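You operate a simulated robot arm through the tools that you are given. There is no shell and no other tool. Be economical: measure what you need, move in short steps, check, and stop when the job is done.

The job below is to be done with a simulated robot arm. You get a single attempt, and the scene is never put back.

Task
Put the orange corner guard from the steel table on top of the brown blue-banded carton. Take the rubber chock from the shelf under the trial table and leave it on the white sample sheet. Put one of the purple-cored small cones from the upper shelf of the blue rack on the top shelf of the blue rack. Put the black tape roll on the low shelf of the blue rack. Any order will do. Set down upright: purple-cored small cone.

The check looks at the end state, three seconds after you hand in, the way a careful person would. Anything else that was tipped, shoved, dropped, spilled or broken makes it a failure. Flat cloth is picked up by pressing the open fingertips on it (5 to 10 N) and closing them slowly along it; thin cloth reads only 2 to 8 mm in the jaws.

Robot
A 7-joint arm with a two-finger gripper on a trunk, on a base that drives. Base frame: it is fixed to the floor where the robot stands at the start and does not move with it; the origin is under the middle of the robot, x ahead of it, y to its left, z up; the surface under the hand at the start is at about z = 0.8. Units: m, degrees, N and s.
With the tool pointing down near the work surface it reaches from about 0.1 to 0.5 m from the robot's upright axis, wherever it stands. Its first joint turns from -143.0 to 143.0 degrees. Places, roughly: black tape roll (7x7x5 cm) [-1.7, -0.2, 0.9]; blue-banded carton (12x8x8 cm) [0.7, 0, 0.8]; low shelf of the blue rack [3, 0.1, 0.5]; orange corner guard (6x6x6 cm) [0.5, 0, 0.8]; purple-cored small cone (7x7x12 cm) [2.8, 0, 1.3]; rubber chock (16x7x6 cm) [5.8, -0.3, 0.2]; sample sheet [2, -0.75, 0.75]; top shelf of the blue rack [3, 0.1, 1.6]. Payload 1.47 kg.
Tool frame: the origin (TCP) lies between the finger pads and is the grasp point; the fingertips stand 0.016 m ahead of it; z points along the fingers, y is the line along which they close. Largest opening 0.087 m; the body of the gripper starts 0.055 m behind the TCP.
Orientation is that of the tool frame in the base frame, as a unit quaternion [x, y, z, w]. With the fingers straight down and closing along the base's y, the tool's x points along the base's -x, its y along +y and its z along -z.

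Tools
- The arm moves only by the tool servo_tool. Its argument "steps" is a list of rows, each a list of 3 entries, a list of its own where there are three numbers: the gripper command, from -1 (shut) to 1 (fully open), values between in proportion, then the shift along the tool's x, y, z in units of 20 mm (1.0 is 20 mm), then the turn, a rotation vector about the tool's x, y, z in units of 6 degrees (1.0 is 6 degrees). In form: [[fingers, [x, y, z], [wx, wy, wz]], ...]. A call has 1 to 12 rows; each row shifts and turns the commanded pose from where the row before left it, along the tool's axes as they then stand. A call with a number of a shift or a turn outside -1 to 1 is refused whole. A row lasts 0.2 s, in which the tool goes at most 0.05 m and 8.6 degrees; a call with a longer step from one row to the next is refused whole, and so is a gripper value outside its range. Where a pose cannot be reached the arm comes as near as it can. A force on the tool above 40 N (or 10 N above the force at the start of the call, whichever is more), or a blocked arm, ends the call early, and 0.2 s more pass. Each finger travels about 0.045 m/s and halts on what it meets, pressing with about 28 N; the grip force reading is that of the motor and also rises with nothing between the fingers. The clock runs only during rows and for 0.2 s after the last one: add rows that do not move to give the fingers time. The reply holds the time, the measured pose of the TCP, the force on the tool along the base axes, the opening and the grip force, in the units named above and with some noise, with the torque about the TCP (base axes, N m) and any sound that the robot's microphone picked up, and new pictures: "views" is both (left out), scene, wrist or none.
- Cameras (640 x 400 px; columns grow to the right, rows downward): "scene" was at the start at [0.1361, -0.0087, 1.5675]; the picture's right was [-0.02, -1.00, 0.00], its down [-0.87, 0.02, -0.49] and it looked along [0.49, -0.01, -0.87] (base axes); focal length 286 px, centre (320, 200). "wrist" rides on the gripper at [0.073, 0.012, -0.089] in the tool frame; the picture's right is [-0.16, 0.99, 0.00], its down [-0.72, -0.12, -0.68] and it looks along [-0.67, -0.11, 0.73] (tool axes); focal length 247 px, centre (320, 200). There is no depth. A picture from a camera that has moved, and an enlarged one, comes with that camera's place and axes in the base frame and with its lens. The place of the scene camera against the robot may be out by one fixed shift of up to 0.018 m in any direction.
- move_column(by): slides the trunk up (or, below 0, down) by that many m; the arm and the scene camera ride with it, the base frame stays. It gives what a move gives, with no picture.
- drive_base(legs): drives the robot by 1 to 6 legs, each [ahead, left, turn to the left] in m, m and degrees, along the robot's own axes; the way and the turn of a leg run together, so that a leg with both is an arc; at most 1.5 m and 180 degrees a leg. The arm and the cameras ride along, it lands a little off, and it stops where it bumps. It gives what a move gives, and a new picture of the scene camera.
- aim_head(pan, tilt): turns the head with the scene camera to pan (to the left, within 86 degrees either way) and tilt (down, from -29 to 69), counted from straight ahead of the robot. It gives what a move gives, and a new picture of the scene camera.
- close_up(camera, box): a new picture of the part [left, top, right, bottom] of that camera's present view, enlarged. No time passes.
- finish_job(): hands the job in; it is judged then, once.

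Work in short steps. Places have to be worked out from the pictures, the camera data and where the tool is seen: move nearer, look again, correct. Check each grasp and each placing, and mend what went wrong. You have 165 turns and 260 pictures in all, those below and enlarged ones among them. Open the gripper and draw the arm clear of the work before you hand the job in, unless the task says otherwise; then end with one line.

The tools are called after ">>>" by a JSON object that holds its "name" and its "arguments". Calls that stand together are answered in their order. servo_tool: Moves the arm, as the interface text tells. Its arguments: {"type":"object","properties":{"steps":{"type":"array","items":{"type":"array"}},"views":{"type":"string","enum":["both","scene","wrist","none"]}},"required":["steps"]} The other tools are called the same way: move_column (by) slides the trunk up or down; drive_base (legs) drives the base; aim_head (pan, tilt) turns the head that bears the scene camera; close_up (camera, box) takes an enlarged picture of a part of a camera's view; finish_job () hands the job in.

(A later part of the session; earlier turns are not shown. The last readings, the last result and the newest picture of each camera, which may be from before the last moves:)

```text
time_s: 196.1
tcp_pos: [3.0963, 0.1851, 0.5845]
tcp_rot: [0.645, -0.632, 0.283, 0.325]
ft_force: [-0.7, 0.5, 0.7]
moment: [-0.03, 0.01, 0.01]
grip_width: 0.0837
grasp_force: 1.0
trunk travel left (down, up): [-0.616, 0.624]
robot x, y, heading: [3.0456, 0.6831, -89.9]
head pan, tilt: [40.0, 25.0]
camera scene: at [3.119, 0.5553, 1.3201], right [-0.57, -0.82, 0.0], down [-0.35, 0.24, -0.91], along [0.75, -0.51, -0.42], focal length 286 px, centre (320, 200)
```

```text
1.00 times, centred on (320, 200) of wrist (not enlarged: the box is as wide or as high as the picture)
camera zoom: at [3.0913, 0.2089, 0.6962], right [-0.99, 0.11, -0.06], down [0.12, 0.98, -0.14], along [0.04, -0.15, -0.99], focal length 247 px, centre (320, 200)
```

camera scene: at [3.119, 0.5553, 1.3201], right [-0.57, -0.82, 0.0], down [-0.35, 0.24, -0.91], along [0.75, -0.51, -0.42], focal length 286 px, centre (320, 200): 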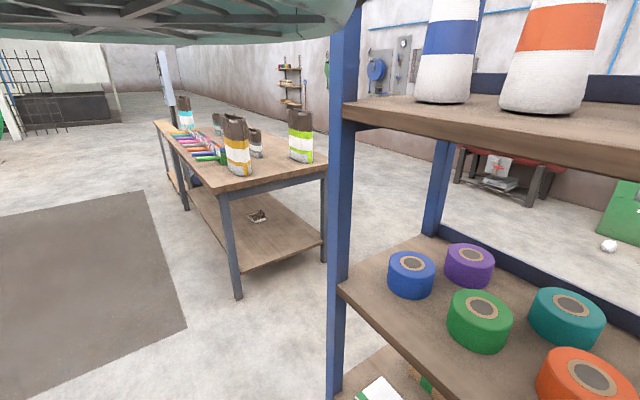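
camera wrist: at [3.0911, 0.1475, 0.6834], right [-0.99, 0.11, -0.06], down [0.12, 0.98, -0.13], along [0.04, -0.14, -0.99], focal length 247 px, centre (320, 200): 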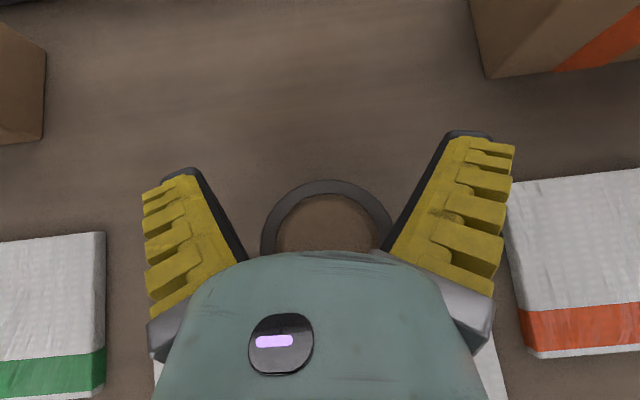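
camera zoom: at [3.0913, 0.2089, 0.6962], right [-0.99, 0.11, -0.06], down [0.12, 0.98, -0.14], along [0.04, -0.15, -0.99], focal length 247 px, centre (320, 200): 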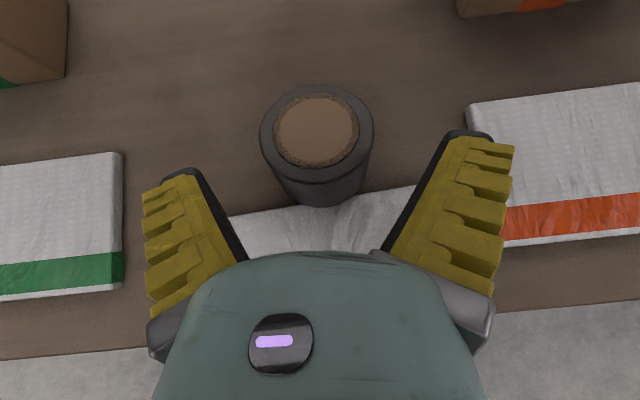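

The roll stands behind the blue pack, which is displaced ~5 cm toward the aisle. I'll back off, lower the trunk and raise the arm so it enters more horizontally, then shift the roll deeper and push the pack back.

>>> {"name": "drive_base", "arguments": {"legs": [[-0.27, 0, 0]]}}

>>> {"name": "servo_tool", "arguments": {"steps": [[0.9, [0.63, 0, -0.78], [0, 0, 0]], [0.9, [0.63, 0, -0.78], [0, 0, 0]], [0.9, [0.63, 0, -0.78], [0, 0, 0]], [0.9, [0.63, 0, -0.78], [0, 0, 0]], [0.9, [0.63, 0, -0.78], [0, 0, 0]], [0.9, [0, 0, 0], [0, 0.7, 0]], [0.9, [0, 0, 0], [0, 0.7, 0]], [0.9, [0, 0, 0], [0, 0.7, 0]], [0.9, [0, 0, 0], [0, 0, 0]]], "views": "wrist"}}

```text
time_s: 198.1
tcp_pos: [3.0968, 0.4546, 0.5832]
tcp_rot: [0.644, -0.633, 0.281, 0.325]
ft_force: [1.2, 0.5, 0.3]
moment: [-0.03, 0.02, -0.03]
grip_width: 0.0838
grasp_force: 0.8
trunk travel left (down, up): [-0.616, 0.624]
robot x, y, heading: [3.0486, 0.955, -90.2]
head pan, tilt: [40.0, 25.0]
camera scene: at [3.1199, 0.8255, 1.3201], right [-0.57, -0.82, 0.0], down [-0.35, 0.24, -0.91], along [0.75, -0.51, -0.42], focal length 286 px, centre (320, 200)
```

scene: 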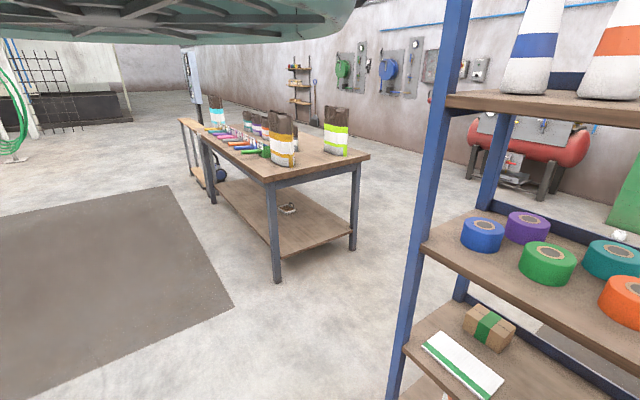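

```text
time_s: 200.1
tcp_pos: [3.0998, 0.4614, 0.623]
tcp_rot: [0.609, -0.592, 0.352, 0.394]
ft_force: [-0.4, -0.3, -0.7]
moment: [0.0, -0.02, 0.05]
grip_width: 0.0836
grasp_force: 0.1
out of reach, approached as far as the arm can: row 3, 4, 5
trunk travel left (down, up): [-0.616, 0.624]
robot x, y, heading: [3.0438, 0.9546, -90.2]
head pan, tilt: [40.0, 25.0]
camera wrist: at [3.0944, 0.5108, 0.7283], right [-0.99, 0.08, -0.08], down [0.1, 0.93, -0.35], along [0.04, -0.36, -0.93], focal length 247 px, centre (320, 200)
```

wrist: 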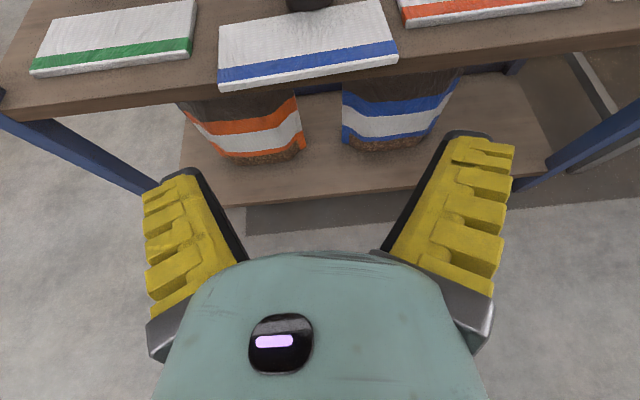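

Extend to greater radius where the arm can go higher: forward 0.08 then up 0.1.

>>> {"name": "servo_tool", "arguments": {"steps": [[0.9, [0.443, 0, 0.896], [0, 0, 0]], [0.9, [0.443, 0, 0.896], [0, 0, 0]], [0.9, [0.443, 0, 0.896], [0, 0, 0]], [0.9, [0.443, 0, 0.896], [0, 0, 0]], [0.9, [0.896, 0, -0.443], [0, 0, 0]], [0.9, [0.896, 0, -0.443], [0, 0, 0]], [0.9, [0.896, 0, -0.443], [0, 0, 0]], [0.9, [0.896, 0, -0.443], [0, 0, 0]], [0.9, [0.896, 0, -0.443], [0, 0, 0]], [0.9, [0, 0, 0], [0, 0, 0]]], "views": "none"}}

```text
time_s: 202.2
tcp_pos: [3.1023, 0.3938, 0.6717]
tcp_rot: [0.609, -0.593, 0.351, 0.393]
ft_force: [-0.1, -0.4, 0.3]
moment: [0.02, 0.01, -0.01]
grip_width: 0.0836
grasp_force: 0.4
out of reach, approached as far as the arm can: row 3, 4, 7, 8, 9
trunk travel left (down, up): [-0.616, 0.624]
robot x, y, heading: [3.0417, 0.9544, -90.3]
head pan, tilt: [40.0, 25.0]
```

Tilt is 64° at r≈0.56. Lower trunk to put TCP at z≈0.60 and drive in toward the roll, watching.

>>> {"name": "move_column", "arguments": {"by": -0.075}}

>>> {"name": "drive_base", "arguments": {"legs": [[0.16, 0, 0]]}}

>>> {"name": "servo_tool", "arguments": {"steps": [[1, [0, 0.35, 0], [0, 0, 0]], [1, [0, 0, 0], [0, 0, 0]]], "views": "wrist"}}

```text
time_s: 203.4
tcp_pos: [3.1025, 0.3932, 0.5958]
tcp_rot: [0.609, -0.592, 0.352, 0.393]
ft_force: [-0.3, 0.3, 0.2]
moment: [0.01, 0.02, -0.03]
grip_width: 0.0836
grasp_force: 0.9
trunk travel left (down, up): [-0.541, 0.699]
robot x, y, heading: [3.0451, 0.9535, -89.9]
head pan, tilt: [40.0, 25.0]
```

```text
time_s: 204.8
tcp_pos: [3.1019, 0.2346, 0.5963]
tcp_rot: [0.61, -0.592, 0.352, 0.393]
ft_force: [0.3, -0.9, 0.6]
moment: [-0.01, -0.01, -0.02]
grip_width: 0.0838
grasp_force: 0.4
trunk travel left (down, up): [-0.541, 0.699]
robot x, y, heading: [3.0435, 0.7963, -90.1]
head pan, tilt: [40.0, 25.0]
camera scene: at [3.1194, 0.6654, 1.2452], right [-0.57, -0.82, 0.0], down [-0.35, 0.24, -0.91], along [0.75, -0.51, -0.42], focal length 286 px, centre (320, 200)
```

scene: 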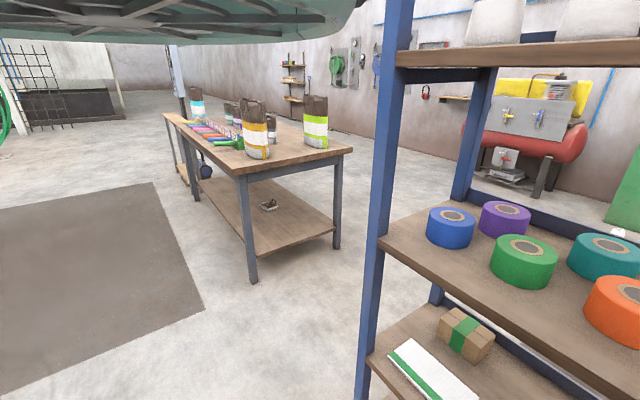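

```text
time_s: 205.4
tcp_pos: [3.0951, 0.2352, 0.5956]
tcp_rot: [0.61, -0.592, 0.352, 0.393]
ft_force: [-0.1, 0.2, 0.9]
moment: [0.0, 0.0, 0.0]
grip_width: 0.0868
grasp_force: 0.1
trunk travel left (down, up): [-0.541, 0.699]
robot x, y, heading: [3.0466, 0.7949, -90.1]
head pan, tilt: [40.0, 25.0]
camera wrist: at [3.0903, 0.2827, 0.7012], right [-0.99, 0.08, -0.08], down [0.1, 0.93, -0.35], along [0.05, -0.36, -0.93], focal length 247 px, centre (320, 200)
```

wrist: 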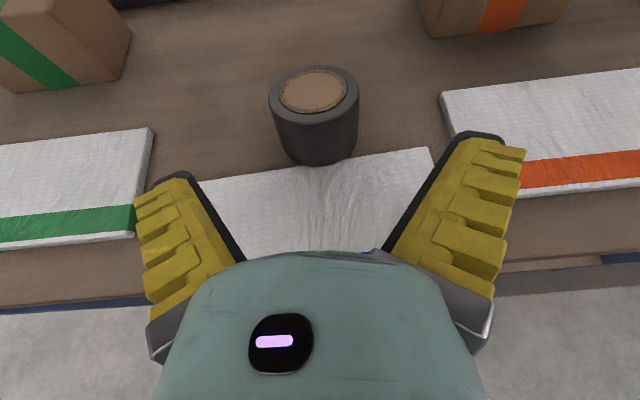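

Clear view: roll at (3.096, 0.143), pack back edge at y≈0.184 (was 0.132). Drive ahead 0.085 then lower 0.033 and grip the roll's top.

>>> {"name": "drive_base", "arguments": {"legs": [[0.085, 0, 0]]}}

>>> {"name": "move_column", "arguments": {"by": -0.033}}

>>> {"name": "close_up", "arguments": {"camera": "wrist", "box": [0, 0, 640, 400]}}

```text
time_s: 206.5
tcp_pos: [3.0942, 0.156, 0.592]
tcp_rot: [0.611, -0.594, 0.349, 0.391]
ft_force: [-0.4, -0.3, -0.2]
moment: [0.0, -0.03, -0.01]
grip_width: 0.0873
grasp_force: 0.0
trunk travel left (down, up): [-0.541, 0.699]
robot x, y, heading: [3.0446, 0.7099, -90.2]
head pan, tilt: [40.0, 25.0]
camera scene: at [3.119, 0.5844, 1.244], right [-0.57, -0.82, 0.0], down [-0.35, 0.24, -0.91], along [0.75, -0.51, -0.42], focal length 286 px, centre (320, 200)
```

scene: 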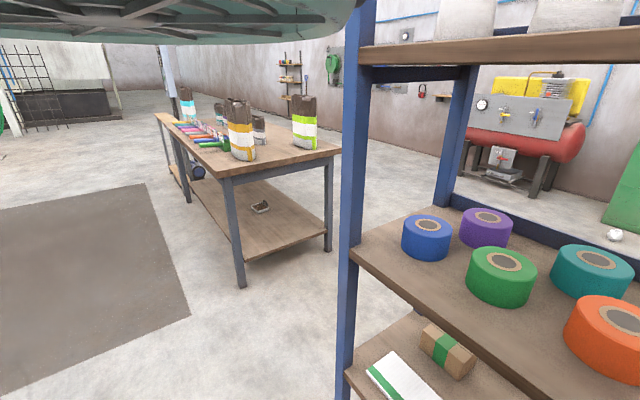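

```text
time_s: 207.2
tcp_pos: [3.0942, 0.1556, 0.5607]
tcp_rot: [0.61, -0.594, 0.349, 0.391]
ft_force: [-0.1, 0.4, -0.2]
moment: [-0.01, 0.0, 0.01]
grip_width: 0.0869
grasp_force: 0.1
trunk travel left (down, up): [-0.508, 0.732]
robot x, y, heading: [3.04, 0.7104, -89.9]
head pan, tilt: [40.0, 25.0]
```

```text
1.00 times, centred on (320, 200) of wrist (not enlarged: the box is as wide or as high as the picture)
camera zoom: at [3.0895, 0.203, 0.6653], right [-0.99, 0.08, -0.08], down [0.1, 0.93, -0.35], along [0.04, -0.35, -0.93], focal length 247 px, centre (320, 200)
```

zoom: 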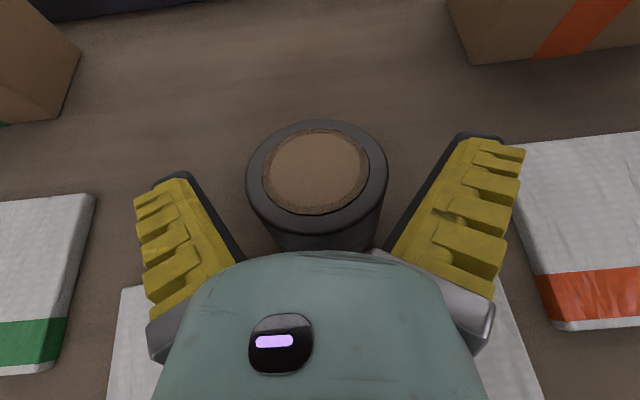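

Positioned around the roll's top. Close the fingers.

>>> {"name": "servo_tool", "arguments": {"steps": [[0.3, [0, 0, 0], [0, 0, 0]], [-0.3, [0, 0, 0], [0, 0, 0]], [-1, [0, 0, 0], [0, 0, 0]], [-1, [0, 0, 0], [0, 0, 0]], [-1, [0, 0, 0], [0, 0, 0]]], "views": "wrist"}}

```text
time_s: 208.4
tcp_pos: [3.0944, 0.1544, 0.5614]
tcp_rot: [0.61, -0.594, 0.35, 0.392]
ft_force: [0.6, 1.0, 1.7]
moment: [-0.04, 0.01, 0.02]
grip_width: 0.0557
grasp_force: 28.4
trunk travel left (down, up): [-0.508, 0.732]
robot x, y, heading: [3.0434, 0.7094, -90.3]
head pan, tilt: [40.0, 25.0]
camera wrist: at [3.0896, 0.2029, 0.6662], right [-0.99, 0.08, -0.08], down [0.1, 0.93, -0.35], along [0.04, -0.35, -0.93], focal length 247 px, centre (320, 200)
```

wrist: 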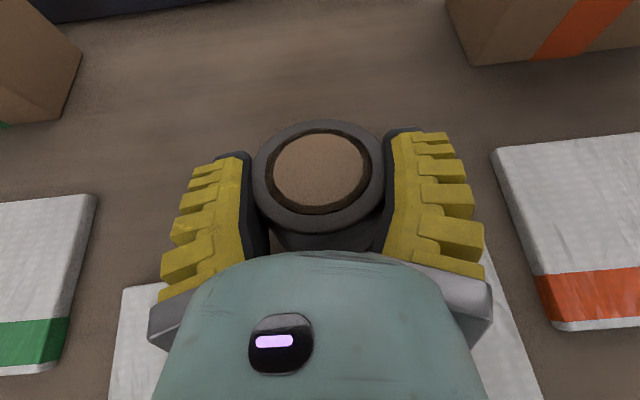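

Gripped on its top. Lift 5 mm and drive ahead 0.04 carefully.

>>> {"name": "move_column", "arguments": {"by": 0.005}}

>>> {"name": "drive_base", "arguments": {"legs": [[0.04, 0, 0]]}}

```text
time_s: 209.0
tcp_pos: [3.0947, 0.1566, 0.5666]
tcp_rot: [0.61, -0.594, 0.349, 0.392]
ft_force: [0.1, 0.7, -1.6]
moment: [-0.01, 0.02, -0.02]
grip_width: 0.0556
grasp_force: 27.7
trunk travel left (down, up): [-0.513, 0.727]
robot x, y, heading: [3.0442, 0.7111, -90.1]
head pan, tilt: [40.0, 25.0]
```

```text
time_s: 209.8
tcp_pos: [3.0966, 0.1581, 0.561]
tcp_rot: [0.611, -0.594, 0.35, 0.389]
ft_force: [0.0, 2.4, 11.1]
moment: [0.14, -0.07, 0.04]
grip_width: 0.0564
grasp_force: 28.5
trunk travel left (down, up): [-0.513, 0.727]
robot x, y, heading: [3.0426, 0.6999, -90.5]
head pan, tilt: [40.0, 25.0]
stopped in leg 1: the robot was blocked; the commanded pose is now the measured one
camera scene: at [3.1184, 0.5782, 1.2155], right [-0.57, -0.82, -0.01], down [-0.35, 0.25, -0.9], along [0.75, -0.51, -0.43], focal length 286 px, centre (320, 200)
```

scene: 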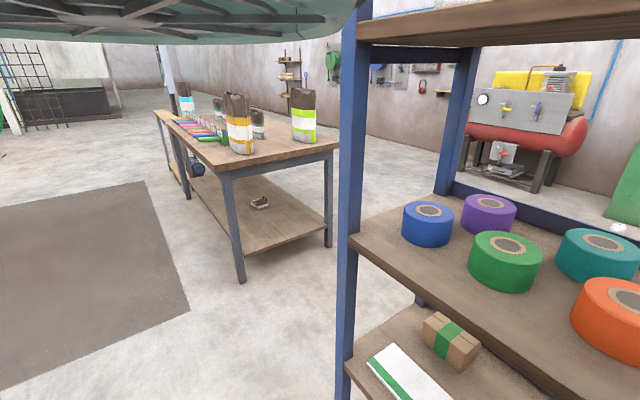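

The base is blocked at y≈0.70 with the trunk this low (the raised elbow meets the rack). I release the roll and back out, then use the previous higher-trunk configuration which reached deeper.

>>> {"name": "servo_tool", "arguments": {"steps": [[-0.2, [0, 0, 0], [0, 0, 0]], [0.5, [0, 0, 0], [0, 0, 0]], [1, [0, 0, 0], [0, 0, 0]], [1, [0, 0, 0], [0, 0, 0]], [1, [0, 0, 0], [0, 0, 0]]], "views": "none"}}

>>> {"name": "drive_base", "arguments": {"legs": [[-0.06, 0, 0]]}}

>>> {"name": "close_up", "arguments": {"camera": "wrist", "box": [0, 0, 640, 400]}}

```text
time_s: 211.0
tcp_pos: [3.0957, 0.1584, 0.5594]
tcp_rot: [0.611, -0.595, 0.349, 0.388]
ft_force: [-0.1, -0.1, 0.2]
moment: [0.03, 0.0, 0.0]
grip_width: 0.0868
grasp_force: 0.0
trunk travel left (down, up): [-0.513, 0.727]
robot x, y, heading: [3.0437, 0.6982, -90.2]
head pan, tilt: [40.0, 25.0]
```

```text
time_s: 212.0
tcp_pos: [3.0962, 0.1998, 0.5675]
tcp_rot: [0.608, -0.593, 0.353, 0.393]
ft_force: [-0.9, -0.4, 0.3]
moment: [-0.02, 0.0, 0.01]
grip_width: 0.0867
grasp_force: 0.1
trunk travel left (down, up): [-0.513, 0.727]
robot x, y, heading: [3.0468, 0.76, -90.2]
head pan, tilt: [40.0, 25.0]
camera scene: at [3.1192, 0.6282, 1.217], right [-0.57, -0.82, 0.0], down [-0.35, 0.24, -0.91], along [0.75, -0.51, -0.42], focal length 286 px, centre (320, 200)
```

scene: 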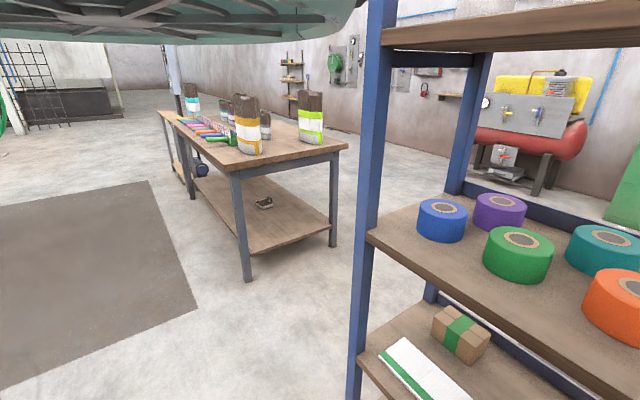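

```text
1.00 times, centred on (320, 200) of wrist (not enlarged: the box is as wide or as high as the picture)
camera zoom: at [3.0915, 0.2484, 0.6725], right [-0.99, 0.08, -0.08], down [0.1, 0.93, -0.35], along [0.05, -0.36, -0.93], focal length 247 px, centre (320, 200)
```

zoom: 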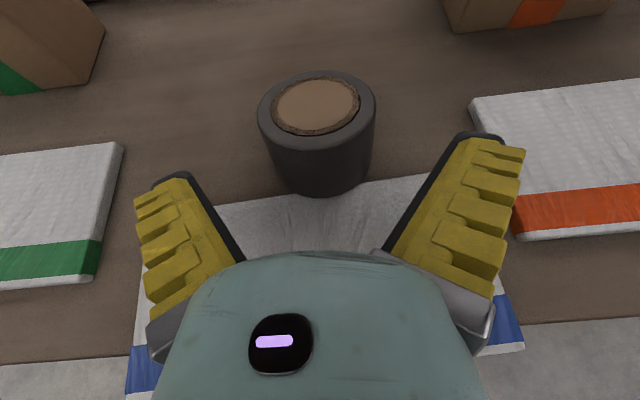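

Raise 3 cm, back out 0.2, and raise the trunk to check the cones on the upper shelf are undisturbed.

>>> {"name": "move_column", "arguments": {"by": 0.03}}

>>> {"name": "drive_base", "arguments": {"legs": [[-0.2, 0, 0]]}}

>>> {"name": "move_column", "arguments": {"by": 0.4}}

>>> {"name": "aim_head", "arguments": {"pan": -20, "tilt": 15}}

```text
time_s: 212.7
tcp_pos: [3.0965, 0.1986, 0.5983]
tcp_rot: [0.609, -0.592, 0.353, 0.392]
ft_force: [-0.2, 0.1, -0.1]
moment: [-0.01, 0.01, 0.03]
grip_width: 0.0869
grasp_force: 0.1
trunk travel left (down, up): [-0.543, 0.697]
robot x, y, heading: [3.0425, 0.7589, -90.1]
head pan, tilt: [40.0, 25.0]
```

```text
time_s: 214.3
tcp_pos: [3.098, 0.3987, 0.5978]
tcp_rot: [0.609, -0.592, 0.354, 0.392]
ft_force: [-0.4, 0.0, -0.2]
moment: [-0.03, -0.01, 0.02]
grip_width: 0.0869
grasp_force: 0.1
trunk travel left (down, up): [-0.543, 0.697]
robot x, y, heading: [3.0418, 0.9548, -90.2]
head pan, tilt: [40.0, 25.0]
camera scene: at [3.1199, 0.8274, 1.2471], right [-0.56, -0.83, 0.0], down [-0.35, 0.24, -0.91], along [0.75, -0.51, -0.42], focal length 286 px, centre (320, 200)
```

scene: 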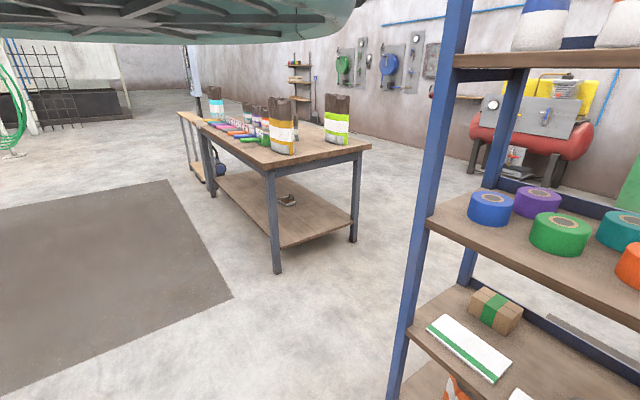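

```text
time_s: 218.2
tcp_pos: [3.0978, 0.3983, 0.9976]
tcp_rot: [0.609, -0.592, 0.353, 0.392]
ft_force: [0.7, -0.1, 0.8]
moment: [0.02, 0.0, -0.01]
grip_width: 0.0871
grasp_force: 0.0
trunk travel left (down, up): [-0.943, 0.297]
robot x, y, heading: [3.0431, 0.9588, -90.4]
head pan, tilt: [40.0, 25.0]
```

```text
time_s: 219.4
tcp_pos: [3.098, 0.3984, 0.9978]
tcp_rot: [0.609, -0.592, 0.354, 0.392]
ft_force: [-0.4, 0.1, 0.4]
moment: [-0.02, 0.0, -0.05]
grip_width: 0.0871
grasp_force: 0.0
trunk travel left (down, up): [-0.943, 0.297]
robot x, y, heading: [3.0434, 0.9585, -90.3]
head pan, tilt: [-20.0, 15.0]
camera scene: at [3.1205, 0.8261, 1.6569], right [-0.57, -0.82, 0.0], down [-0.27, 0.18, -0.95], along [0.78, -0.54, -0.32], focal length 286 px, centre (320, 200)
```

scene: 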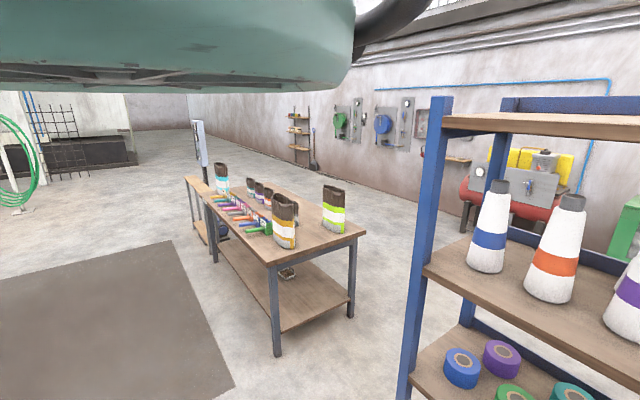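

Turn the base right 45° so the head camera faces the cones.

>>> {"name": "drive_base", "arguments": {"legs": [[0, 0, -45]]}}

>>> {"name": "close_up", "arguments": {"camera": "scene", "box": [320, 80, 640, 280]}}

```text
time_s: 221.9
tcp_pos: [2.6905, 0.5218, 0.9975]
tcp_rot: [-0.338, 0.779, -0.178, -0.497]
ft_force: [-0.7, 0.2, -0.2]
moment: [0.03, -0.01, 0.01]
grip_width: 0.087
grasp_force: 0.0
trunk travel left (down, up): [-0.943, 0.297]
robot x, y, heading: [3.0423, 0.9563, -135.0]
head pan, tilt: [-20.0, 15.0]
camera scene: at [3.012, 0.8078, 1.6579], right [-0.98, -0.19, 0.0], down [-0.06, 0.31, -0.95], along [0.18, -0.93, -0.31], focal length 286 px, centre (320, 200)
```

scene: 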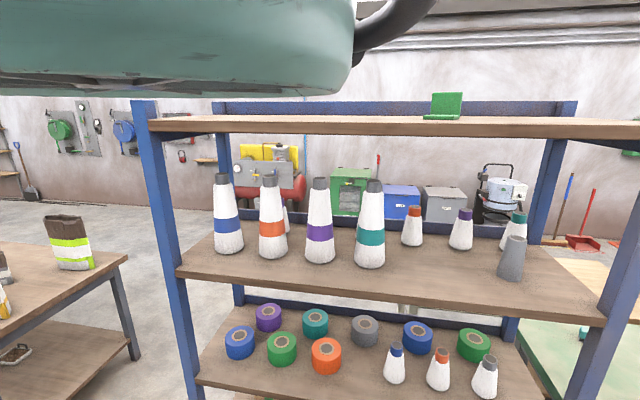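

```text
2.00 times, centred on (480, 180) of scene
camera zoom: at [3.012, 0.8078, 1.6579], right [-0.98, -0.19, 0.0], down [-0.06, 0.31, -0.95], along [0.18, -0.93, -0.31], focal length 572 px, centre (0, 240)
```

zoom: 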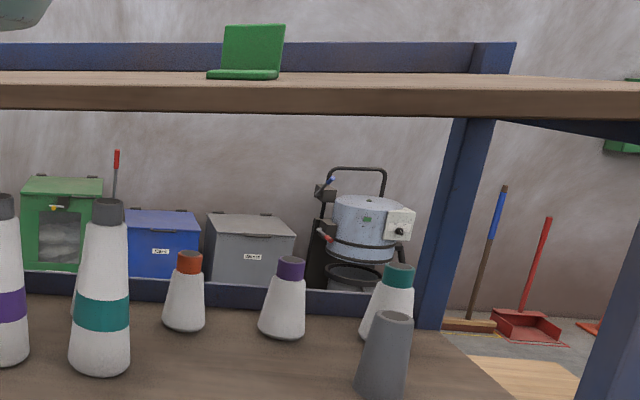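

Nothing fell; the purple-cored small cone stands at ≈(2.745, −0.03), near the rear of its shelf. First finish the roll: turn back and set the arm at ~47° tilt with closed fingers to push the roll deeper.

>>> {"name": "drive_base", "arguments": {"legs": [[0, 0, 45]]}}

>>> {"name": "servo_tool", "arguments": {"steps": [[-1, [-0.85, 0, 0.4], [0, -0.7, 0]], [-1, [-0.85, 0, 0.5], [0, -0.7, 0]], [-1, [-0.8, 0, 0.6], [0, -0.7, 0]], [-1, [-0.8, 0, 0.65], [0, -0.6, 0]], [-1, [0, 0, 0], [0, 0, 0]], [-1, [0, 0, 0], [0, 0, 0]]], "views": "none"}}

>>> {"name": "move_column", "arguments": {"by": -0.33}}

```text
time_s: 224.3
tcp_pos: [3.0992, 0.3982, 0.9984]
tcp_rot: [0.609, -0.591, 0.354, 0.392]
ft_force: [-0.5, -0.4, 0.0]
moment: [-0.01, -0.02, 0.01]
grip_width: 0.0871
grasp_force: 0.1
trunk travel left (down, up): [-0.943, 0.297]
robot x, y, heading: [3.0461, 0.9579, -90.0]
head pan, tilt: [-20.0, 15.0]
camera scene: at [3.1207, 0.826, 1.6588], right [-0.57, -0.82, 0.0], down [-0.25, 0.17, -0.95], along [0.78, -0.54, -0.31], focal length 286 px, centre (320, 200)
```

scene: 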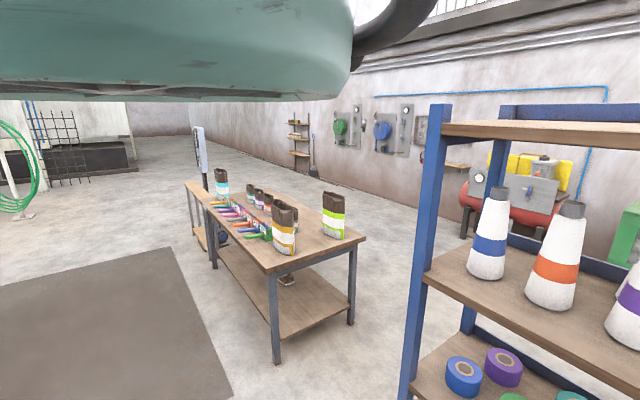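

```text
time_s: 225.8
tcp_pos: [3.0943, 0.3977, 0.9185]
tcp_rot: [0.653, -0.64, 0.265, 0.304]
ft_force: [-0.4, -0.3, -0.4]
moment: [-0.03, 0.01, 0.01]
grip_width: 0.0001
grasp_force: 27.9
trunk travel left (down, up): [-0.943, 0.297]
robot x, y, heading: [3.0433, 0.9571, -90.1]
head pan, tilt: [-20.0, 15.0]
```

```text
time_s: 229.0
tcp_pos: [3.0928, 0.3973, 0.5882]
tcp_rot: [0.653, -0.641, 0.264, 0.305]
ft_force: [-0.5, -0.4, 0.0]
moment: [-0.01, -0.04, -0.03]
grip_width: 0.0
grasp_force: 28.0
trunk travel left (down, up): [-0.613, 0.627]
robot x, y, heading: [3.0465, 0.9558, -90.1]
head pan, tilt: [-20.0, 15.0]
```

Config ready. Lower 2 cm and drive ahead 0.2, to just before the roll.

>>> {"name": "move_column", "arguments": {"by": -0.02}}

>>> {"name": "drive_base", "arguments": {"legs": [[0.19, 0, 0]]}}

>>> {"name": "close_up", "arguments": {"camera": "wrist", "box": [0, 0, 640, 400]}}

```text
time_s: 229.7
tcp_pos: [3.093, 0.3969, 0.5693]
tcp_rot: [0.653, -0.64, 0.265, 0.305]
ft_force: [-0.1, 0.1, -0.4]
moment: [0.02, -0.03, 0.02]
grip_width: 0.0001
grasp_force: 28.0
trunk travel left (down, up): [-0.593, 0.647]
robot x, y, heading: [3.045, 0.9589, -90.0]
head pan, tilt: [-20.0, 15.0]
```

```text
time_s: 231.2
tcp_pos: [3.0923, 0.208, 0.5689]
tcp_rot: [0.653, -0.64, 0.265, 0.305]
ft_force: [0.3, -0.9, 0.3]
moment: [0.02, 0.02, -0.01]
grip_width: 0.0
grasp_force: 27.9
trunk travel left (down, up): [-0.593, 0.647]
robot x, y, heading: [3.0459, 0.7704, -89.9]
head pan, tilt: [-20.0, 15.0]
camera scene: at [3.1204, 0.6358, 1.3136], right [-0.57, -0.82, 0.0], down [-0.21, 0.15, -0.97], along [0.79, -0.55, -0.26], focal length 286 px, centre (320, 200)
```

scene: 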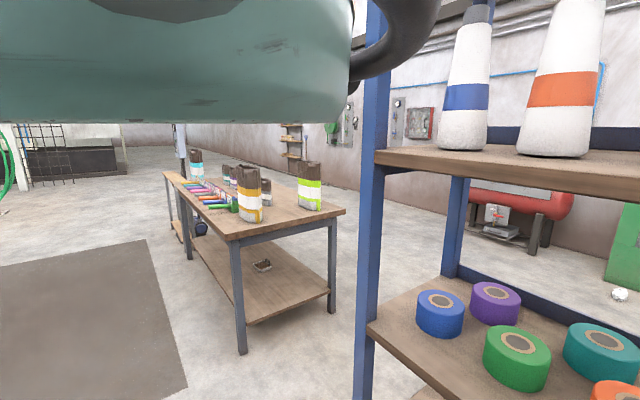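

```text
1.00 times, centred on (320, 200) of wrist (not enlarged: the box is as wide or as high as the picture)
camera zoom: at [3.0881, 0.2255, 0.6833], right [-0.99, 0.11, -0.06], down [0.12, 0.99, -0.08], along [0.05, -0.09, -0.99], focal length 247 px, centre (320, 200)
```

zoom: 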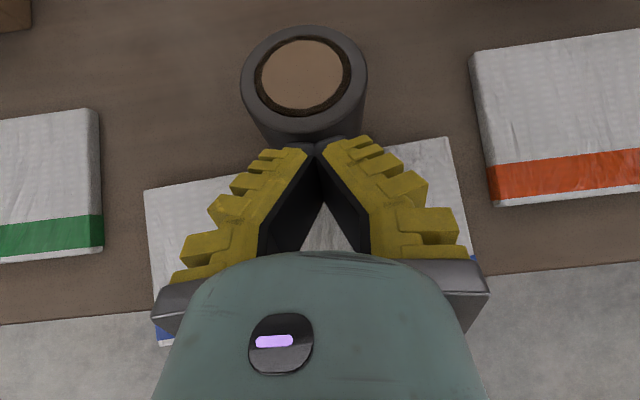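

Aligned with the roll (3 mm off). Push it with 5 cm drive, check.

>>> {"name": "drive_base", "arguments": {"legs": [[0.06, 0, 0]]}}

>>> {"name": "close_up", "arguments": {"camera": "wrist", "box": [0, 0, 640, 400]}}

```text
time_s: 232.2
tcp_pos: [3.0936, 0.1474, 0.5684]
tcp_rot: [0.653, -0.641, 0.264, 0.306]
ft_force: [0.2, 0.6, 0.1]
moment: [0.02, -0.01, -0.01]
grip_width: 0.0
grasp_force: 28.2
trunk travel left (down, up): [-0.593, 0.647]
robot x, y, heading: [3.0438, 0.71, -90.2]
head pan, tilt: [-20.0, 15.0]
camera scene: at [3.1204, 0.5761, 1.3136], right [-0.57, -0.82, 0.0], down [-0.21, 0.15, -0.97], along [0.79, -0.55, -0.26], focal length 286 px, centre (320, 200)
```

scene: 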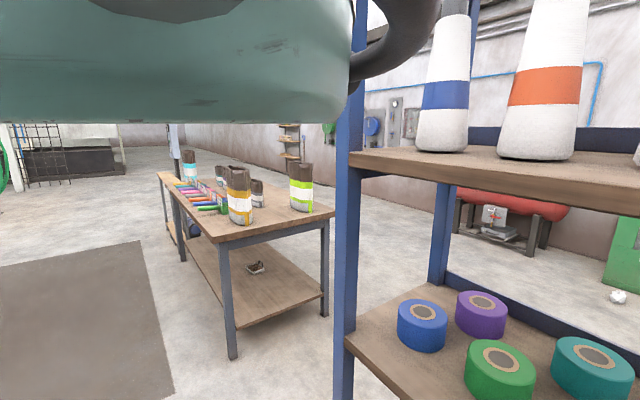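

```text
1.00 times, centred on (320, 200) of wrist (not enlarged: the box is as wide or as high as the picture)
camera zoom: at [3.0879, 0.1656, 0.6835], right [-0.99, 0.11, -0.06], down [0.12, 0.99, -0.08], along [0.05, -0.09, -0.99], focal length 247 px, centre (320, 200)
```

zoom: 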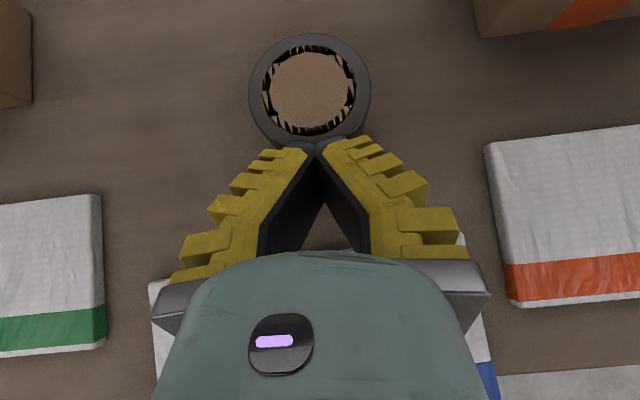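

The roll slides along. Push another 4.5 cm.

>>> {"name": "drive_base", "arguments": {"legs": [[0.045, 0, 0]]}}

>>> {"name": "close_up", "arguments": {"camera": "wrist", "box": [0, 0, 640, 400]}}

```text
time_s: 233.1
tcp_pos: [3.0926, 0.1031, 0.5694]
tcp_rot: [0.652, -0.641, 0.265, 0.306]
ft_force: [0.8, 0.6, 0.5]
moment: [0.0, -0.05, 0.01]
grip_width: 0.0
grasp_force: 28.1
trunk travel left (down, up): [-0.593, 0.647]
robot x, y, heading: [3.043, 0.6585, -90.2]
head pan, tilt: [-20.0, 15.0]
camera scene: at [3.1203, 0.5314, 1.3135], right [-0.57, -0.82, 0.0], down [-0.21, 0.15, -0.97], along [0.79, -0.55, -0.26], focal length 286 px, centre (320, 200)
```

scene: 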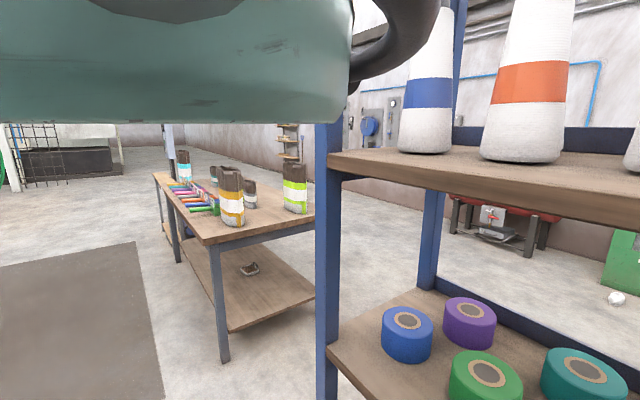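

```text
1.00 times, centred on (320, 200) of wrist (not enlarged: the box is as wide or as high as the picture)
camera zoom: at [3.0876, 0.121, 0.6832], right [-0.99, 0.11, -0.06], down [0.12, 0.99, -0.08], along [0.05, -0.09, -0.99], focal length 247 px, centre (320, 200)
```

zoom: 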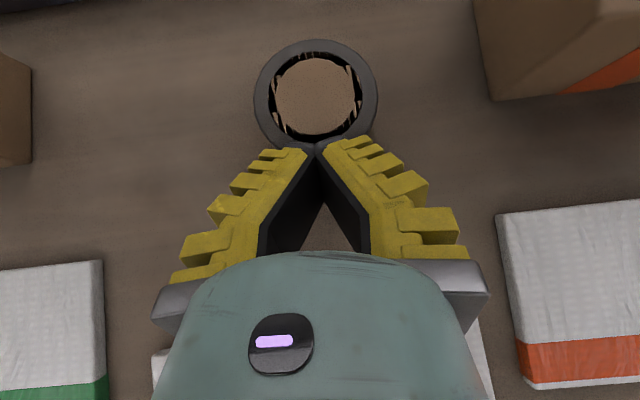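

Roll centre is now ≈(3.09, 0.055). Retreat and check it.

>>> {"name": "drive_base", "arguments": {"legs": [[-0.1, 0, 0]]}}

>>> {"name": "close_up", "arguments": {"camera": "wrist", "box": [0, 0, 640, 400]}}

```text
time_s: 234.2
tcp_pos: [3.0931, 0.2013, 0.5682]
tcp_rot: [0.652, -0.641, 0.264, 0.306]
ft_force: [-0.1, -0.6, 0.0]
moment: [-0.01, 0.01, 0.0]
grip_width: 0.0
grasp_force: 28.3
trunk travel left (down, up): [-0.593, 0.647]
robot x, y, heading: [3.0498, 0.7616, -89.8]
head pan, tilt: [-20.0, 15.0]
camera scene: at [3.1204, 0.6304, 1.3136], right [-0.57, -0.82, 0.0], down [-0.21, 0.15, -0.97], along [0.79, -0.55, -0.26], focal length 286 px, centre (320, 200)
```

scene: 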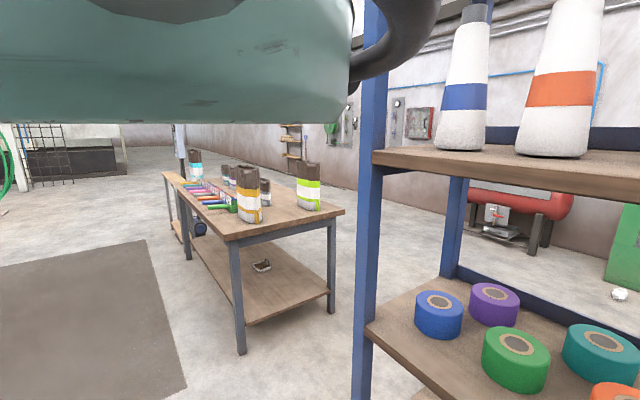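

```text
1.00 times, centred on (320, 200) of wrist (not enlarged: the box is as wide or as high as the picture)
camera zoom: at [3.0878, 0.2203, 0.6831], right [-0.99, 0.11, -0.06], down [0.12, 0.99, -0.08], along [0.05, -0.09, -0.99], focal length 247 px, centre (320, 200)
```

zoom: 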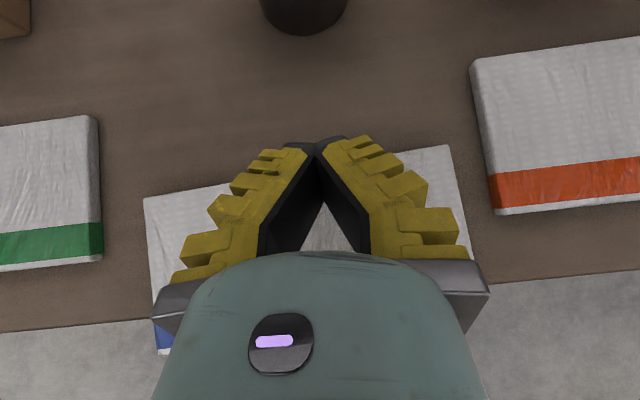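

Roll is upright, clear of the packs. Now to push the blue pack back ~5 cm: back out, tilt to ~64°, open the fingers for two contact points and centre on the pack (x≈3.112).

>>> {"name": "drive_base", "arguments": {"legs": [[-0.19, 0, 0]]}}

>>> {"name": "servo_tool", "arguments": {"steps": [[1, [0.8, -0.25, -0.65], [0, 0.6, 0]], [1, [0.8, -0.25, -0.6], [0, 0.7, 0]], [1, [0.85, -0.25, -0.5], [0, 0.7, 0]], [1, [0.85, -0.25, -0.4], [0, 0.7, 0]], [1, [0, 0, 0], [0, 0, 0]], [1, [0, 0, 0], [0, 0, 0]], [1, [0, 0, 0], [0, 0, 0]]], "views": "wrist"}}

```text
time_s: 235.8
tcp_pos: [3.0931, 0.3914, 0.5682]
tcp_rot: [0.653, -0.641, 0.264, 0.305]
ft_force: [0.0, -0.1, -0.4]
moment: [-0.04, 0.02, 0.02]
grip_width: 0.0001
grasp_force: 28.2
trunk travel left (down, up): [-0.593, 0.647]
robot x, y, heading: [3.0494, 0.9522, -90.2]
head pan, tilt: [-20.0, 15.0]
camera scene: at [3.1205, 0.82, 1.3136], right [-0.57, -0.82, 0.0], down [-0.21, 0.15, -0.97], along [0.79, -0.56, -0.26], focal length 286 px, centre (320, 200)
```

scene: 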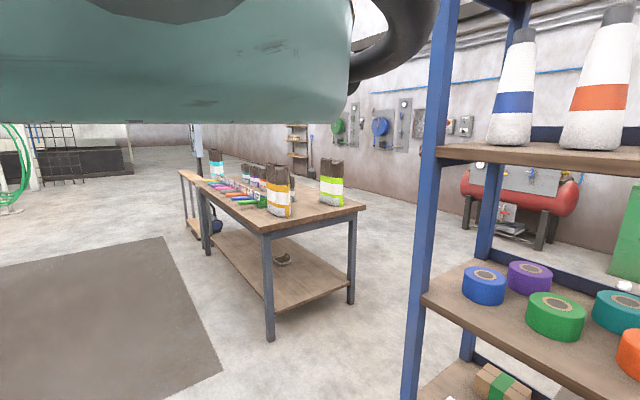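

```text
time_s: 237.4
tcp_pos: [3.1184, 0.3866, 0.6455]
tcp_rot: [0.609, -0.591, 0.354, 0.393]
ft_force: [0.4, 0.1, -0.8]
moment: [0.03, -0.03, -0.02]
grip_width: 0.0872
grasp_force: 0.0
trunk travel left (down, up): [-0.593, 0.647]
robot x, y, heading: [3.0445, 0.9544, -89.7]
head pan, tilt: [-20.0, 15.0]
camera wrist: at [3.1118, 0.4352, 0.7516], right [-0.99, 0.08, -0.08], down [0.1, 0.93, -0.36], along [0.05, -0.36, -0.93], focal length 247 px, centre (320, 200)
```

wrist: 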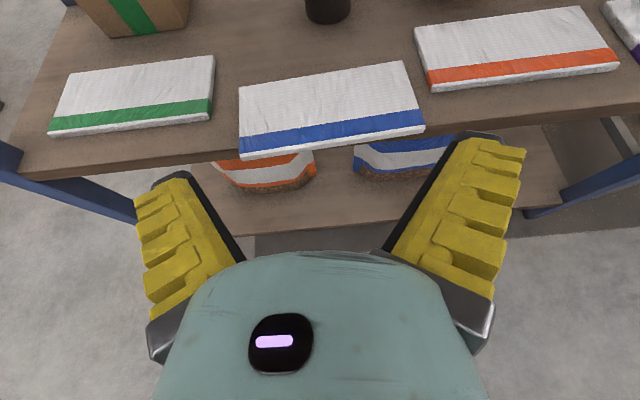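

Zoom to measure the pack's thickness and front edge.

>>> {"name": "close_up", "arguments": {"camera": "wrist", "box": [200, 40, 460, 200]}}

```text
2.46 times, centred on (330, 120) of wrist
camera zoom: at [3.1118, 0.4352, 0.7516], right [-0.99, 0.08, -0.08], down [0.1, 0.93, -0.36], along [0.05, -0.36, -0.93], focal length 608 px, centre (295, 397)
```

zoom: 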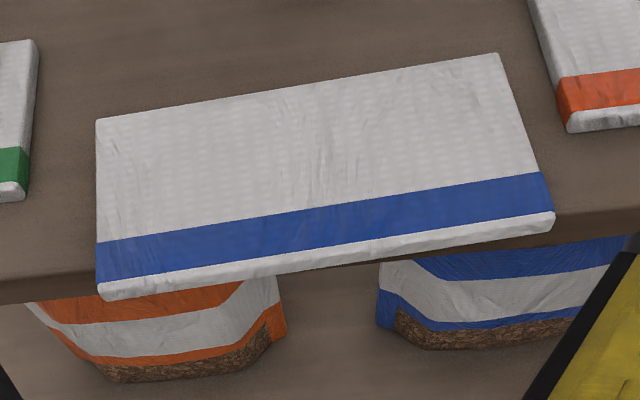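

Pack is ~12 mm thick; its front edge is at y≈0.277 versus ≈0.219 for its neighbours. I level the tool roll, lower to fingertip height just above the shelf, and drive up to it.

>>> {"name": "servo_tool", "arguments": {"steps": [[1, [0, 0.3, 0], [0, 0, 0.64]], [1, [0, 0, 0], [0, 0, 0]]], "views": "none"}}

>>> {"name": "move_column", "arguments": {"by": -0.107}}

>>> {"name": "drive_base", "arguments": {"legs": [[0.08, 0, 0]]}}

>>> {"name": "close_up", "arguments": {"camera": "wrist", "box": [0, 0, 640, 400]}}

```text
time_s: 238.0
tcp_pos: [3.1112, 0.3858, 0.6469]
tcp_rot: [-0.589, 0.611, -0.368, -0.38]
ft_force: [0.1, -0.1, -0.3]
moment: [0.02, 0.02, 0.02]
grip_width: 0.0871
grasp_force: 0.1
trunk travel left (down, up): [-0.593, 0.647]
robot x, y, heading: [3.0427, 0.9505, -90.0]
head pan, tilt: [-20.0, 15.0]
```

```text
time_s: 239.4
tcp_pos: [3.1113, 0.3867, 0.5397]
tcp_rot: [-0.588, 0.612, -0.367, -0.381]
ft_force: [-1.0, -0.2, -0.2]
moment: [-0.02, 0.0, -0.02]
grip_width: 0.0867
grasp_force: 0.0
trunk travel left (down, up): [-0.486, 0.754]
robot x, y, heading: [3.0442, 0.9507, -90.0]
head pan, tilt: [-20.0, 15.0]
```

```text
time_s: 240.4
tcp_pos: [3.1108, 0.3059, 0.5419]
tcp_rot: [-0.588, 0.612, -0.367, -0.382]
ft_force: [0.5, -0.4, -0.3]
moment: [0.04, 0.0, -0.01]
grip_width: 0.0869
grasp_force: 0.1
trunk travel left (down, up): [-0.486, 0.754]
robot x, y, heading: [3.0441, 0.8722, -90.1]
head pan, tilt: [-20.0, 15.0]
camera scene: at [3.1204, 0.7399, 1.2065], right [-0.57, -0.82, 0.0], down [-0.21, 0.15, -0.97], along [0.79, -0.56, -0.26], focal length 286 px, centre (320, 200)
```

scene: 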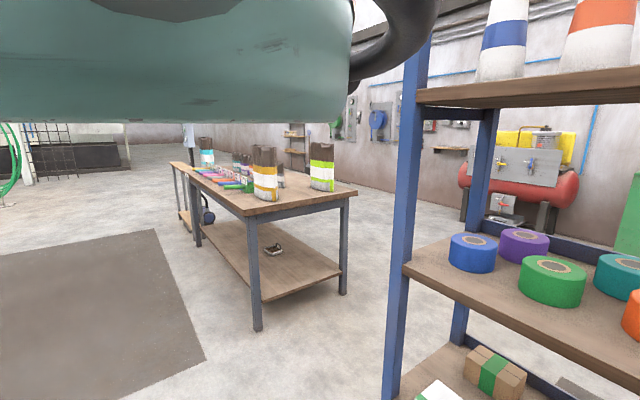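

```text
1.00 times, centred on (320, 200) of wrist (not enlarged: the box is as wide or as high as the picture)
camera zoom: at [3.1007, 0.3556, 0.6449], right [-0.98, 0.11, -0.14], down [0.15, 0.92, -0.35], along [0.09, -0.37, -0.93], focal length 247 px, centre (320, 200)
```

zoom: 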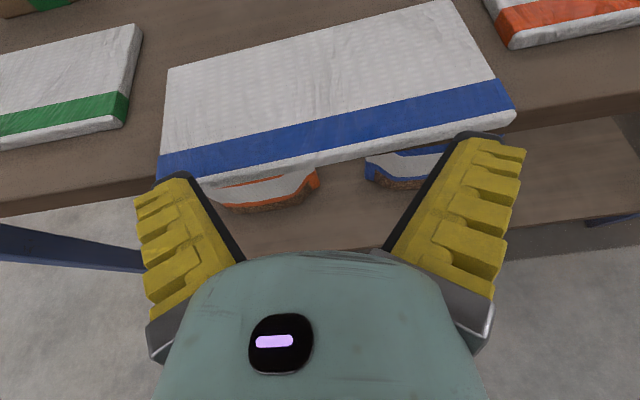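

Tool is level. Lower 5 mm and push: drive ahead 0.045 first.

>>> {"name": "move_column", "arguments": {"by": -0.006}}

>>> {"name": "drive_base", "arguments": {"legs": [[0.045, 0, 0]]}}

>>> {"name": "close_up", "arguments": {"camera": "wrist", "box": [0, 0, 640, 400]}}

```text
time_s: 241.0
tcp_pos: [3.1114, 0.3062, 0.5338]
tcp_rot: [-0.588, 0.612, -0.366, -0.381]
ft_force: [0.4, -0.2, 0.0]
moment: [-0.01, -0.01, -0.01]
grip_width: 0.0871
grasp_force: 0.0
trunk travel left (down, up): [-0.48, 0.76]
robot x, y, heading: [3.0443, 0.8719, -89.8]
head pan, tilt: [-20.0, 15.0]
```

```text
time_s: 241.9
tcp_pos: [3.1106, 0.2624, 0.5339]
tcp_rot: [-0.589, 0.612, -0.367, -0.381]
ft_force: [-0.6, 2.3, 1.3]
moment: [0.05, -0.07, 0.12]
grip_width: 0.0872
grasp_force: 0.1
trunk travel left (down, up): [-0.48, 0.76]
robot x, y, heading: [3.0429, 0.8239, -90.2]
head pan, tilt: [-20.0, 15.0]
camera scene: at [3.12, 0.6958, 1.2006], right [-0.57, -0.82, 0.0], down [-0.21, 0.15, -0.97], along [0.79, -0.56, -0.26], focal length 286 px, centre (320, 200)
```

scene: 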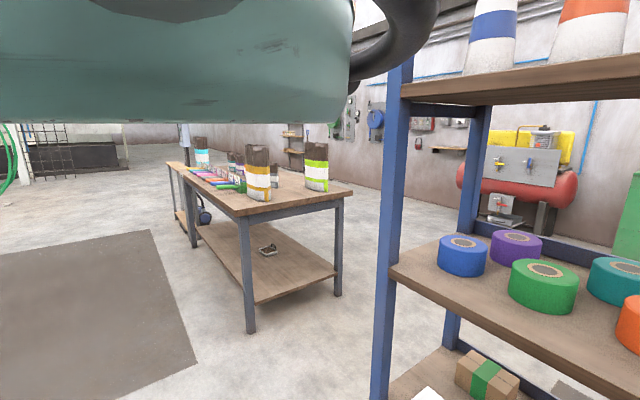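

```text
1.00 times, centred on (320, 200) of wrist (not enlarged: the box is as wide or as high as the picture)
camera zoom: at [3.1003, 0.3119, 0.6385], right [-0.98, 0.11, -0.14], down [0.15, 0.93, -0.35], along [0.09, -0.36, -0.93], focal length 247 px, centre (320, 200)
```

zoom: 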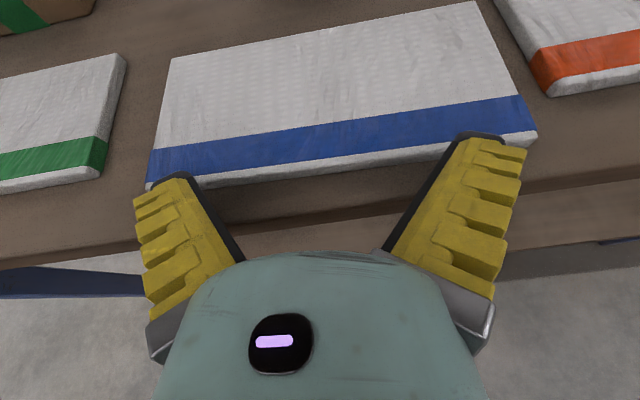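

It is sliding cleanly. Another 0.028.

>>> {"name": "drive_base", "arguments": {"legs": [[0.028, 0, 0]]}}

>>> {"name": "close_up", "arguments": {"camera": "wrist", "box": [0, 0, 640, 400]}}

```text
time_s: 242.6
tcp_pos: [3.1119, 0.2556, 0.5358]
tcp_rot: [-0.585, 0.612, -0.369, -0.383]
ft_force: [-0.3, -0.6, 0.1]
moment: [0.01, -0.01, 0.02]
grip_width: 0.0867
grasp_force: 0.0
trunk travel left (down, up): [-0.48, 0.76]
robot x, y, heading: [3.0443, 0.8199, -90.1]
head pan, tilt: [-20.0, 15.0]
stopped in leg 1: the force on the tool passed its limit at 68 N (the readings are from after the stop); the commanded pose is now the measured one
camera scene: at [3.1202, 0.6894, 1.2004], right [-0.57, -0.82, 0.0], down [-0.21, 0.15, -0.97], along [0.79, -0.56, -0.26], focal length 286 px, centre (320, 200)
```

scene: 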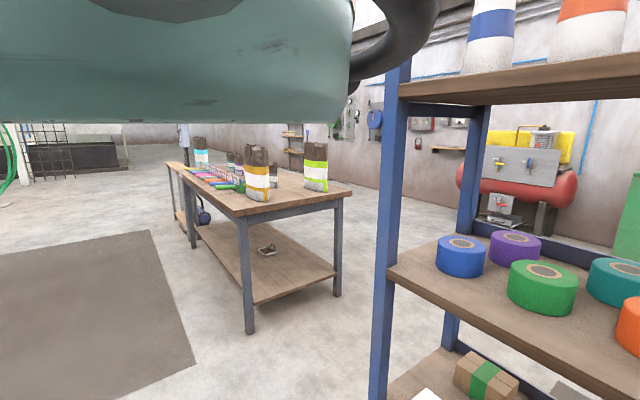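

```text
1.00 times, centred on (320, 200) of wrist (not enlarged: the box is as wide or as high as the picture)
camera zoom: at [3.101, 0.3055, 0.6399], right [-0.98, 0.11, -0.15], down [0.16, 0.92, -0.36], along [0.1, -0.37, -0.92], focal length 247 px, centre (320, 200)
```

zoom: 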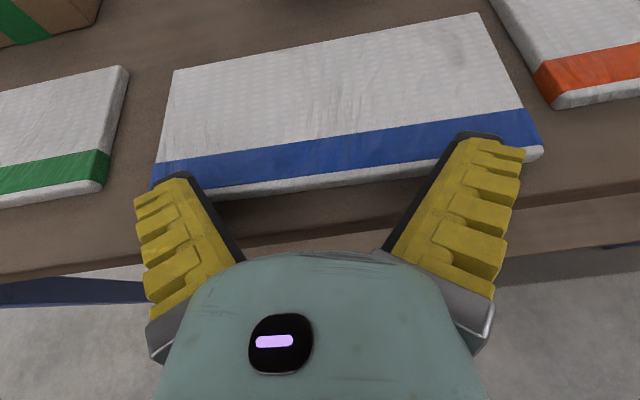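

The fingertips touched the shelf's edge; raise 5 mm and continue in shorter steps.

>>> {"name": "move_column", "arguments": {"by": 0.005}}

>>> {"name": "drive_base", "arguments": {"legs": [[0.022, 0, 0]]}}

>>> {"name": "close_up", "arguments": {"camera": "wrist", "box": [0, 0, 640, 400]}}

```text
time_s: 243.2
tcp_pos: [3.1118, 0.2539, 0.5423]
tcp_rot: [-0.586, 0.612, -0.369, -0.382]
ft_force: [0.7, 0.2, 0.1]
moment: [0.02, 0.01, 0.01]
grip_width: 0.0871
grasp_force: 0.0
trunk travel left (down, up): [-0.485, 0.755]
robot x, y, heading: [3.0443, 0.821, -90.1]
head pan, tilt: [-20.0, 15.0]
```

```text
time_s: 244.0
tcp_pos: [3.1106, 0.2327, 0.5399]
tcp_rot: [-0.585, 0.612, -0.369, -0.383]
ft_force: [-0.4, 0.4, 0.3]
moment: [0.02, -0.02, 0.0]
grip_width: 0.0869
grasp_force: 0.0
trunk travel left (down, up): [-0.485, 0.755]
robot x, y, heading: [3.0445, 0.8005, -90.3]
head pan, tilt: [-20.0, 15.0]
camera scene: at [3.1202, 0.6672, 1.2056], right [-0.57, -0.82, 0.0], down [-0.21, 0.15, -0.97], along [0.79, -0.56, -0.26], focal length 286 px, centre (320, 200)
```

scene: 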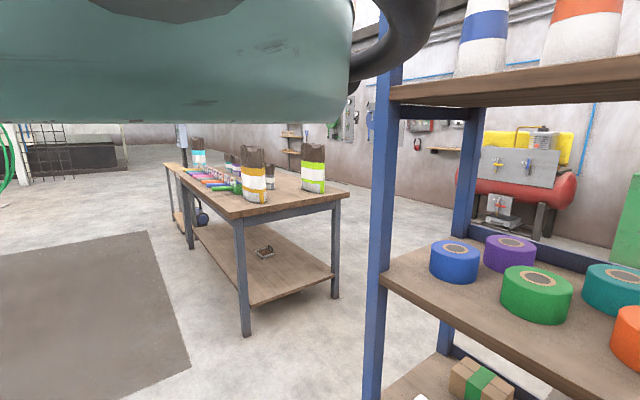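

```text
1.00 times, centred on (320, 200) of wrist (not enlarged: the box is as wide or as high as the picture)
camera zoom: at [3.1007, 0.2831, 0.6453], right [-0.98, 0.11, -0.15], down [0.16, 0.92, -0.36], along [0.1, -0.37, -0.92], focal length 247 px, centre (320, 200)
```

zoom: 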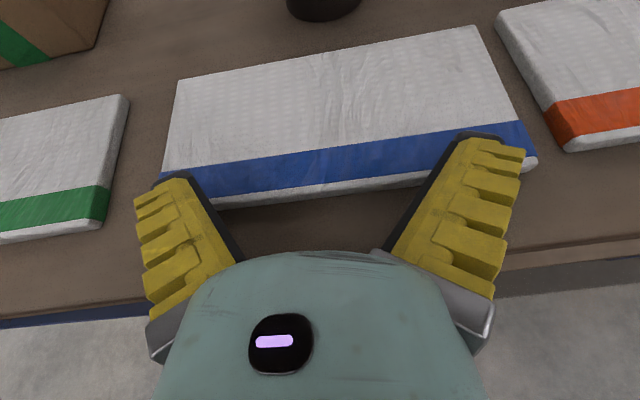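

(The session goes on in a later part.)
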